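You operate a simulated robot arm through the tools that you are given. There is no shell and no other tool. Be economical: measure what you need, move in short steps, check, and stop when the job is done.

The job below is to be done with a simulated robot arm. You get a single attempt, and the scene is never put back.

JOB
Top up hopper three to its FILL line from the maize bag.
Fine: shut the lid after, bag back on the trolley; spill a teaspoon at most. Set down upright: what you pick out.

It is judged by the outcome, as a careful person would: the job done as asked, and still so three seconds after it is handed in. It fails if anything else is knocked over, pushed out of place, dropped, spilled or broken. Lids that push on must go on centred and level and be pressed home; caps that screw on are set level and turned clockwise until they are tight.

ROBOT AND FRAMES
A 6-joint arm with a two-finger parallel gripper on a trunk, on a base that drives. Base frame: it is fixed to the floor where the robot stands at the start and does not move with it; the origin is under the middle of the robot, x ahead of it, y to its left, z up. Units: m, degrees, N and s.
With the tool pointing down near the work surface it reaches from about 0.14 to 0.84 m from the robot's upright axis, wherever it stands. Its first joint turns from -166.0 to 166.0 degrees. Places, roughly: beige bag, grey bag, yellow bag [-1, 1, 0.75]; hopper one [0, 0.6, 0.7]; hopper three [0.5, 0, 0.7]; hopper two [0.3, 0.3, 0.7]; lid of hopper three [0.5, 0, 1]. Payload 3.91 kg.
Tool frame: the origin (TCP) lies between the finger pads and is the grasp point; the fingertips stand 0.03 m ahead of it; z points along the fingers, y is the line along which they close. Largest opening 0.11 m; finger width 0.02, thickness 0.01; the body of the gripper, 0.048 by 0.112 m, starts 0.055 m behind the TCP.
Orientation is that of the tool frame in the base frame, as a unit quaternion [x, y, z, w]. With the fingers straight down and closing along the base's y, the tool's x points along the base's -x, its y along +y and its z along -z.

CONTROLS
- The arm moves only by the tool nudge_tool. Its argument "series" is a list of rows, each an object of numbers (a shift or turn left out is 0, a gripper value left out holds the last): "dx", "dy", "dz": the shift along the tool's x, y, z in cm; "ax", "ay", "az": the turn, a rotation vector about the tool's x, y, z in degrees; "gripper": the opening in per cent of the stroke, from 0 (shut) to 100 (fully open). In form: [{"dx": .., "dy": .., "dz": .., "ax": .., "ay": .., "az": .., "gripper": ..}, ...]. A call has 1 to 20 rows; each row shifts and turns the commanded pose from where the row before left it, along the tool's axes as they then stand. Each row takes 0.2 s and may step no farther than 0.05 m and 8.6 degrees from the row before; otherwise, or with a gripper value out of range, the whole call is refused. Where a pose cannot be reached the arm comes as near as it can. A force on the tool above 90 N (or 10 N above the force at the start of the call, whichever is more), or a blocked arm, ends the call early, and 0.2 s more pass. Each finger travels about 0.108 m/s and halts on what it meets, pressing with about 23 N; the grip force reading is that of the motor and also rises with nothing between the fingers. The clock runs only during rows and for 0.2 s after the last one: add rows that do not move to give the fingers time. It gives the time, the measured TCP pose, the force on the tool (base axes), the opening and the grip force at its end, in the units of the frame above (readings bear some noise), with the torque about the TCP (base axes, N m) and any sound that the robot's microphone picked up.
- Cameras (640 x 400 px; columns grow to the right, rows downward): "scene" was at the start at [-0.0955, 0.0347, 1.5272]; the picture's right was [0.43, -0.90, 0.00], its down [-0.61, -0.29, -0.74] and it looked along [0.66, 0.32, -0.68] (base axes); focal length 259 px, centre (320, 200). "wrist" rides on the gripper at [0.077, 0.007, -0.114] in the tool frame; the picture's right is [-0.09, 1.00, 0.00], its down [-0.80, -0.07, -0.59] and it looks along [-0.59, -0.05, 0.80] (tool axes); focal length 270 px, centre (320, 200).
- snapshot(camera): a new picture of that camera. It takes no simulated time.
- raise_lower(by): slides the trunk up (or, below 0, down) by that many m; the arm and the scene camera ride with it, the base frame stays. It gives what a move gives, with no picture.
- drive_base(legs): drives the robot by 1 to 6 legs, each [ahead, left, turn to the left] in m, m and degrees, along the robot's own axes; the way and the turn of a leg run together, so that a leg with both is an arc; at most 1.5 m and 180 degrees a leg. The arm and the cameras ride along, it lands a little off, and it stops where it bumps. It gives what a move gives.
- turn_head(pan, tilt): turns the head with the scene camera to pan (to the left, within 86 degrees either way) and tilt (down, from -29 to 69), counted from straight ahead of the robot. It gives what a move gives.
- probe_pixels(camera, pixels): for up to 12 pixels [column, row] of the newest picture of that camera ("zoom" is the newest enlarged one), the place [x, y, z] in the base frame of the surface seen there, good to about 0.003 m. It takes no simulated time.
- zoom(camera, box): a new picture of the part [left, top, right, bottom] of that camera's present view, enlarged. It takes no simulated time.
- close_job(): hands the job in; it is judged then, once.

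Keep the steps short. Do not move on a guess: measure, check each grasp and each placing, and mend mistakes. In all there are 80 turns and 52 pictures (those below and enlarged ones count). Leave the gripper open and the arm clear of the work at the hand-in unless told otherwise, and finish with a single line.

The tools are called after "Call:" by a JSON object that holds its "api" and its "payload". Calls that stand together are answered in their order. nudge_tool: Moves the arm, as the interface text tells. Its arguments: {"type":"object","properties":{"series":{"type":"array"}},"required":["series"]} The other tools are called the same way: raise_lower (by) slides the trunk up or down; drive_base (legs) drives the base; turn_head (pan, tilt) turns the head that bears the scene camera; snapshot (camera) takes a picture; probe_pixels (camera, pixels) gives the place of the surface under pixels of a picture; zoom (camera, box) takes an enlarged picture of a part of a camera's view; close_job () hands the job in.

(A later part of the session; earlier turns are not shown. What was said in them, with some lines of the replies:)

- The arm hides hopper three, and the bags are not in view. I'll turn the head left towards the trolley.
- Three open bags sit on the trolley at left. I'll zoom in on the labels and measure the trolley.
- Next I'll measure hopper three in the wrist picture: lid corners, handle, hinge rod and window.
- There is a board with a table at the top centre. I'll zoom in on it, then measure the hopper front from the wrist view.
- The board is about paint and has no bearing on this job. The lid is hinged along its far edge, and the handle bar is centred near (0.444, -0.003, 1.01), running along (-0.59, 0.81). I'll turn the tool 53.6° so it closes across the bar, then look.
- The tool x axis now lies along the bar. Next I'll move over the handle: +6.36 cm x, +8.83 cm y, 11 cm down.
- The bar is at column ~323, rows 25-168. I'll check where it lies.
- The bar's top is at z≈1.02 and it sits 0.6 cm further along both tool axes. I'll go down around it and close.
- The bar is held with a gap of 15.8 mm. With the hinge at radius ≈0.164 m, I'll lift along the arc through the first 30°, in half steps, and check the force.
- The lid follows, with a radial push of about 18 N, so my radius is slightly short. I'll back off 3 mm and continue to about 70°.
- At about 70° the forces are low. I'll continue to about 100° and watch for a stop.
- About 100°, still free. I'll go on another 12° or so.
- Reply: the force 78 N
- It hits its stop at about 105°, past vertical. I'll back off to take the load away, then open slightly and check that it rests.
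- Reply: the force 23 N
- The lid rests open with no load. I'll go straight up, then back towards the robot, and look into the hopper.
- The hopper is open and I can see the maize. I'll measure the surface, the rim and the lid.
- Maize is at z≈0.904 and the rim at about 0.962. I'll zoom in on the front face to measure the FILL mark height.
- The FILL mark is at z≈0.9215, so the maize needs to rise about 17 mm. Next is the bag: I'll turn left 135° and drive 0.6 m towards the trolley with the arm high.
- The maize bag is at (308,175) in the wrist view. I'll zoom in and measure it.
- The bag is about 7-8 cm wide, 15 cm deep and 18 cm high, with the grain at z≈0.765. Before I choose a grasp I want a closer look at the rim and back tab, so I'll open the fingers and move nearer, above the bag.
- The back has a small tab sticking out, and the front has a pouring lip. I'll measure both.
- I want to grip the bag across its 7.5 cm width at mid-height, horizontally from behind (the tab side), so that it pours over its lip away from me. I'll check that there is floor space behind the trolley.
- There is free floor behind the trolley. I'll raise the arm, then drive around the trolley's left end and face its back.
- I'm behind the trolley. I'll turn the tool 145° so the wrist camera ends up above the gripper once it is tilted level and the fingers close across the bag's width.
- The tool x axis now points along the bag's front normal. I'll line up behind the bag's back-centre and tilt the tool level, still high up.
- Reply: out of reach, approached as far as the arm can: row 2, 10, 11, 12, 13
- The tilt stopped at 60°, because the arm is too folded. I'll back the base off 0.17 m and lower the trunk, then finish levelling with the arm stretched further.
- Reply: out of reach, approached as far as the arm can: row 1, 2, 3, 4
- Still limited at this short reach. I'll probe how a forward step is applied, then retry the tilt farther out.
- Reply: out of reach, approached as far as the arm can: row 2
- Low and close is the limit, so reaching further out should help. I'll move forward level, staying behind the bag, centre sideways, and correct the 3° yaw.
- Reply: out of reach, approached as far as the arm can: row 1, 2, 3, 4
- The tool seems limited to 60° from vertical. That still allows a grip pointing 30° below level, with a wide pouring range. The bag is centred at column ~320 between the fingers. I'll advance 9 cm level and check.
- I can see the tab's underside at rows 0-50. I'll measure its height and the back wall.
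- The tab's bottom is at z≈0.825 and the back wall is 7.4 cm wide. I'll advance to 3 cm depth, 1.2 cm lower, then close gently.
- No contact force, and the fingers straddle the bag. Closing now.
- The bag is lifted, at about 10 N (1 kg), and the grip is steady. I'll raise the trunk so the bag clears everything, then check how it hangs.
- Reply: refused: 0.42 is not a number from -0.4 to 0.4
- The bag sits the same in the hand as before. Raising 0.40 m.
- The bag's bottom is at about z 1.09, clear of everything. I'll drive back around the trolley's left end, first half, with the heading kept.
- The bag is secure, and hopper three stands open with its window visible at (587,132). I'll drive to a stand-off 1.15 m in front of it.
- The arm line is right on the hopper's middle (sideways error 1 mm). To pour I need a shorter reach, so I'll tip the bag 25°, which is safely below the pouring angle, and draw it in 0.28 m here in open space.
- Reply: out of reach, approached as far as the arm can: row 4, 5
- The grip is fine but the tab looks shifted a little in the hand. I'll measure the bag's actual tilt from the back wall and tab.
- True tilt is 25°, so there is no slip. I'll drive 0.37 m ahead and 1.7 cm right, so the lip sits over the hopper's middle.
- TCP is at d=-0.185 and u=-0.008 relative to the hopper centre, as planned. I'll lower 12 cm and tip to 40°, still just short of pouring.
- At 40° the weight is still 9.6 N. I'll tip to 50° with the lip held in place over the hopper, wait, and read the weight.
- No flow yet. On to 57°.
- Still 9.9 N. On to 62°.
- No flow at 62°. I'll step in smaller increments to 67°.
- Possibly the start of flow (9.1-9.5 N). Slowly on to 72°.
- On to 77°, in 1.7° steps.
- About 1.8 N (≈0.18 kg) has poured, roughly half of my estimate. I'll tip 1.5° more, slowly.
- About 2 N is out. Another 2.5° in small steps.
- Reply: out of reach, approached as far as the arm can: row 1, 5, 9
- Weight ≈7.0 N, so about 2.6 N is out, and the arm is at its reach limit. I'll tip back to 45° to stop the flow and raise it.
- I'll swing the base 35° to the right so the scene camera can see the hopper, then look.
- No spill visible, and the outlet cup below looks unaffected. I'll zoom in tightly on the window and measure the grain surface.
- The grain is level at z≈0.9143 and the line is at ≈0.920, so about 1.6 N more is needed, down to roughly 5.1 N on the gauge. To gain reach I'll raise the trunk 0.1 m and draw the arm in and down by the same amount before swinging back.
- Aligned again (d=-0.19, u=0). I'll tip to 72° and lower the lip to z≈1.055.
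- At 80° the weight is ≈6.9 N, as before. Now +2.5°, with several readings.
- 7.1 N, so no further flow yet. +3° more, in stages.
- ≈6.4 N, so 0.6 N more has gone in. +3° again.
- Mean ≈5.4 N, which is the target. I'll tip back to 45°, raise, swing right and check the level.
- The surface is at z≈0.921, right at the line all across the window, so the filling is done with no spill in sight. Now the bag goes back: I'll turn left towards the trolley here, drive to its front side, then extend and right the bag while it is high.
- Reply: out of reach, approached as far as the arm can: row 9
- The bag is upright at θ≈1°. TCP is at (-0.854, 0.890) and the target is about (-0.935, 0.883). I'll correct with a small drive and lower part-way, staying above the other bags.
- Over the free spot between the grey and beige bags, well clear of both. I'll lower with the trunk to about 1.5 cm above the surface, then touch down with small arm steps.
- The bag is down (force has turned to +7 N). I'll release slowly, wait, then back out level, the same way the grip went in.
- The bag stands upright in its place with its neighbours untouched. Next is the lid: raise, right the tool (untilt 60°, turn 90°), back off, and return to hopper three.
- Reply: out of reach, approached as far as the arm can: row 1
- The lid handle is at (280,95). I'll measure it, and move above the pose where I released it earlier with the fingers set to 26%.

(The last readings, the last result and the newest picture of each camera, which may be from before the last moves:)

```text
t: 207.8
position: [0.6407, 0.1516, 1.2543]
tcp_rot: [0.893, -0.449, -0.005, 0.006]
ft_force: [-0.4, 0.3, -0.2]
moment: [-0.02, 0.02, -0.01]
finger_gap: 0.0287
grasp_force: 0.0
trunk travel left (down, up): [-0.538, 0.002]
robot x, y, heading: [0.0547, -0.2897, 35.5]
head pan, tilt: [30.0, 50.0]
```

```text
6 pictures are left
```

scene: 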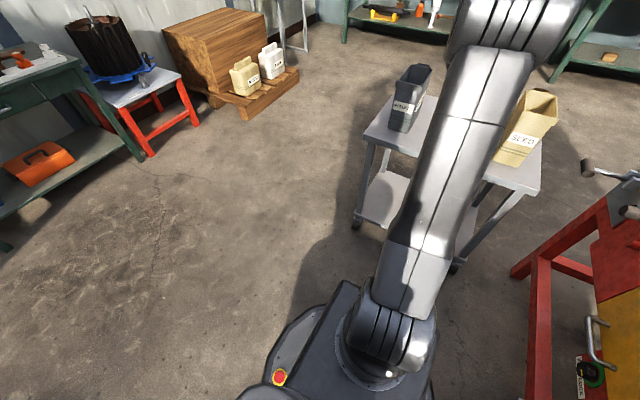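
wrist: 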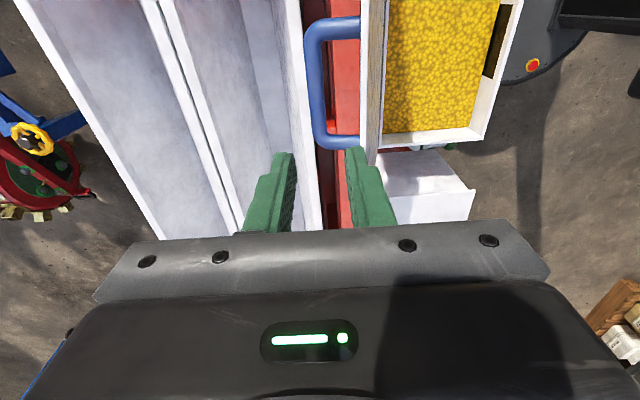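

The bar's d-coordinate (0.606) matches the TCP. I'll descend 15.2 cm around it, close, and swing the first half of the closing arc.

Call:
{"api": "nudge_tool", "payload": {"series": [{"dz": 3.8}, {"dz": 3.8}, {"dz": 3.8}, {"dz": 2.8}, {"dz": 1}, {}, {"gripper": 5}, {"gripper": 5}, {"gripper": 5}, {"gripper": 5}]}}

Call:
{"api": "nudge_tool", "payload": {"series": [{"dy": 1.47, "dz": -0.83}, {"dy": 1.56, "dz": -0.67}, {"dy": 1.61, "dz": -0.51}, {"dy": 1.65, "dz": -0.34}, {"dy": 1.69, "dz": -0.16}, {"dy": 1.69, "dz": 0.01}, {"dy": 1.68, "dz": 0.18}, {}]}}

Call:
{"api": "snapshot", "payload": {"camera": "wrist"}}

```text
t: 210.0
position: [0.64, 0.1494, 1.1032]
tcp_rot: [0.893, -0.45, -0.004, 0.006]
ft_force: [6.0, 5.9, 10.7]
moment: [0.11, 0.09, -0.87]
finger_gap: 0.0157
grasp_force: 45.5
trunk travel left (down, up): [-0.538, 0.002]
robot x, y, heading: [0.0551, -0.2903, 35.4]
head pan, tilt: [30.0, 50.0]
```

```text
t: 211.8
position: [0.5483, 0.0831, 1.1264]
tcp_rot: [0.893, -0.45, -0.005, 0.007]
ft_force: [1.0, -0.4, -7.1]
moment: [0.37, 0.25, -0.85]
finger_gap: 0.0157
grasp_force: 45.2
trunk travel left (down, up): [-0.538, 0.002]
robot x, y, heading: [0.0575, -0.2913, 35.3]
head pan, tilt: [30.0, 50.0]
```

```text
5 pictures are left
```

wrist: 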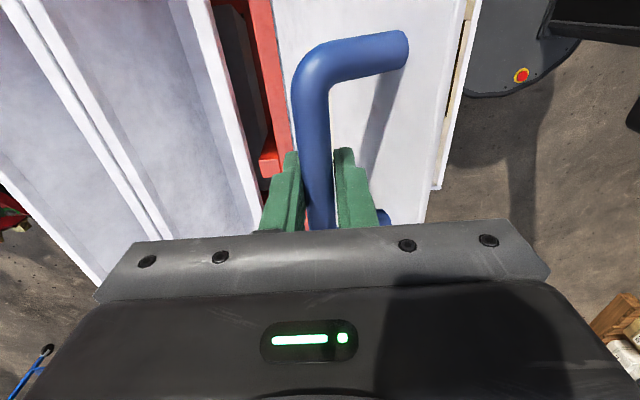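

The lid follows with low forces. I'll finish the arc down to closed, with the last part slow.

Call:
{"api": "nudge_tool", "payload": {"series": [{"dy": 1.6, "dz": 0.35}, {"dy": 1.6, "dz": 0.52}, {"dy": 1.5, "dz": 0.68}, {"dy": 1.43, "dz": 0.84}, {"dy": 1.33, "dz": 0.99}, {"dy": 1.23, "dz": 1.12}, {"dy": 1.12, "dz": 1.24}, {"dy": 0.99, "dz": 1.36}, {"dy": 0.85, "dz": 1.45}, {"dy": 0.36, "dz": 0.77}, {"dy": 0.36, "dz": 0.77}, {"dy": 0.3, "dz": 0.77}, {"dy": 0.24, "dz": 0.6}, {}]}}

Call:
{"api": "snapshot", "payload": {"camera": "wrist"}}

```text
t: 214.8
position: [0.444, 0.0081, 1.0176]
tcp_rot: [0.893, -0.45, -0.003, 0.005]
ft_force: [15.1, 9.3, 21.8]
moment: [-0.25, -0.41, -0.54]
finger_gap: 0.0158
grasp_force: 45.5
trunk travel left (down, up): [-0.538, 0.002]
robot x, y, heading: [0.0568, -0.291, 35.2]
head pan, tilt: [30.0, 50.0]
```

```text
4 pictures are left
```

wrist: 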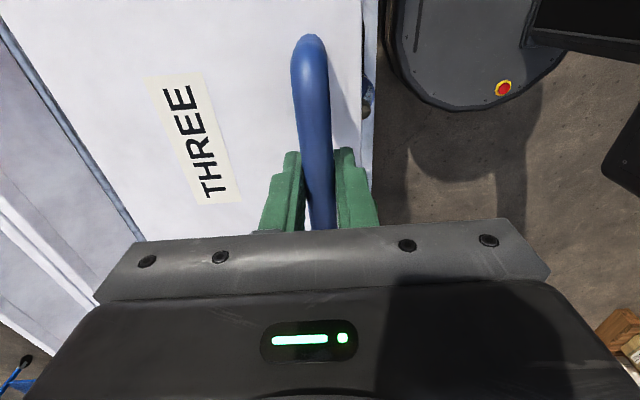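

The lid looks down, with 22 N of upward reaction. I'll check its height at several places against the closed value of 0.967.

Call:
{"api": "probe_pixels", "payload": {"camera": "wrist", "pixels": [[150, 20], [260, 30], [260, 120], [345, 20], [350, 120], [170, 220], [110, 170], [313, 60]]}}

```text
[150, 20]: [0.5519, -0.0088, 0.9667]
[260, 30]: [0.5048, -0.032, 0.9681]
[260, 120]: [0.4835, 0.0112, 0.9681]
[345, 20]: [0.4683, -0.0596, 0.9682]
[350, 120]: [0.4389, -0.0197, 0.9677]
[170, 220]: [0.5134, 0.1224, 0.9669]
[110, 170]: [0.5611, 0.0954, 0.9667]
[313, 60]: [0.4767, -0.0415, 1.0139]
```

The lid is flat at 0.967-0.968 all over, so it is closed. I'll release, go straight up, back the base away clear, and take a final look.

Call:
{"api": "nudge_tool", "payload": {"series": [{"gripper": 40}, {"gripper": 60}, {"gripper": 60}, {"dz": -3}, {"dz": -4}, {"dz": -4}, {"dz": -4}, {"dz": -3, "gripper": 100}, {}]}}

Call:
{"api": "drive_base", "payload": {"legs": [[-0.4, 0, 0], [0, 0, -40]]}}

Call:
{"api": "turn_head", "payload": {"pan": 45, "tilt": 38}}

Call:
{"api": "snapshot", "payload": {"camera": "scene"}}

```text
t: 216.8
position: [0.4435, 0.0054, 1.1976]
tcp_rot: [0.893, -0.451, -0.004, 0.007]
ft_force: [-0.4, 1.0, 0.1]
moment: [-0.02, 0.01, -0.01]
finger_gap: 0.11
grasp_force: 0.0
trunk travel left (down, up): [-0.538, 0.002]
robot x, y, heading: [0.0551, -0.286, 35.2]
head pan, tilt: [30.0, 50.0]
```

```text
t: 221.2
position: [0.2113, -0.5537, 1.1962]
tcp_rot: [-0.678, 0.735, 0.006, -0.005]
ft_force: [0.1, -0.2, 1.0]
moment: [0.01, 0.01, -0.02]
finger_gap: 0.11
grasp_force: 0.0
trunk travel left (down, up): [-0.538, 0.002]
robot x, y, heading: [-0.2758, -0.5173, -5.8]
head pan, tilt: [30.0, 50.0]
```

```text
t: 222.0
position: [0.2102, -0.5519, 1.1952]
tcp_rot: [-0.679, 0.734, 0.006, -0.005]
ft_force: [-0.5, -0.6, -0.1]
moment: [0.02, 0.0, 0.0]
finger_gap: 0.1102
grasp_force: 0.1
trunk travel left (down, up): [-0.538, 0.002]
robot x, y, heading: [-0.2736, -0.5244, -5.5]
head pan, tilt: [45.0, 38.0]
```

```text
3 pictures are left
```

scene: 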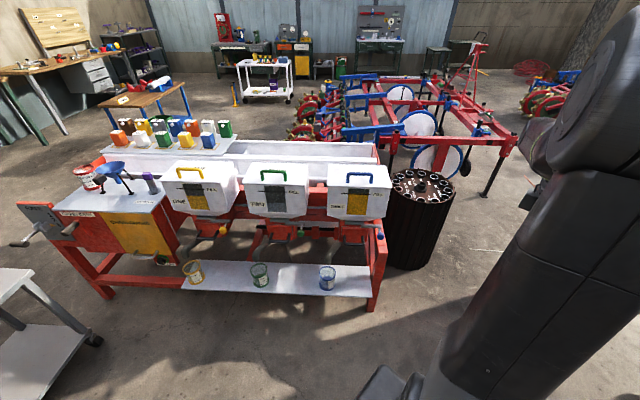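

The lid is shut like its neighbours, nothing is spilled or displaced, the bag stands upright on the trolley, and the gripper is open and clear. Handing in.

Call:
{"api": "close_job", "payload": {}}

```text
The job is handed in.
```

Hopper three is topped up with maize to its FILL line, its lid is shut, the maize bag is back upright on the trolley (turned around, with its lip now facing the back), and I saw no spill.
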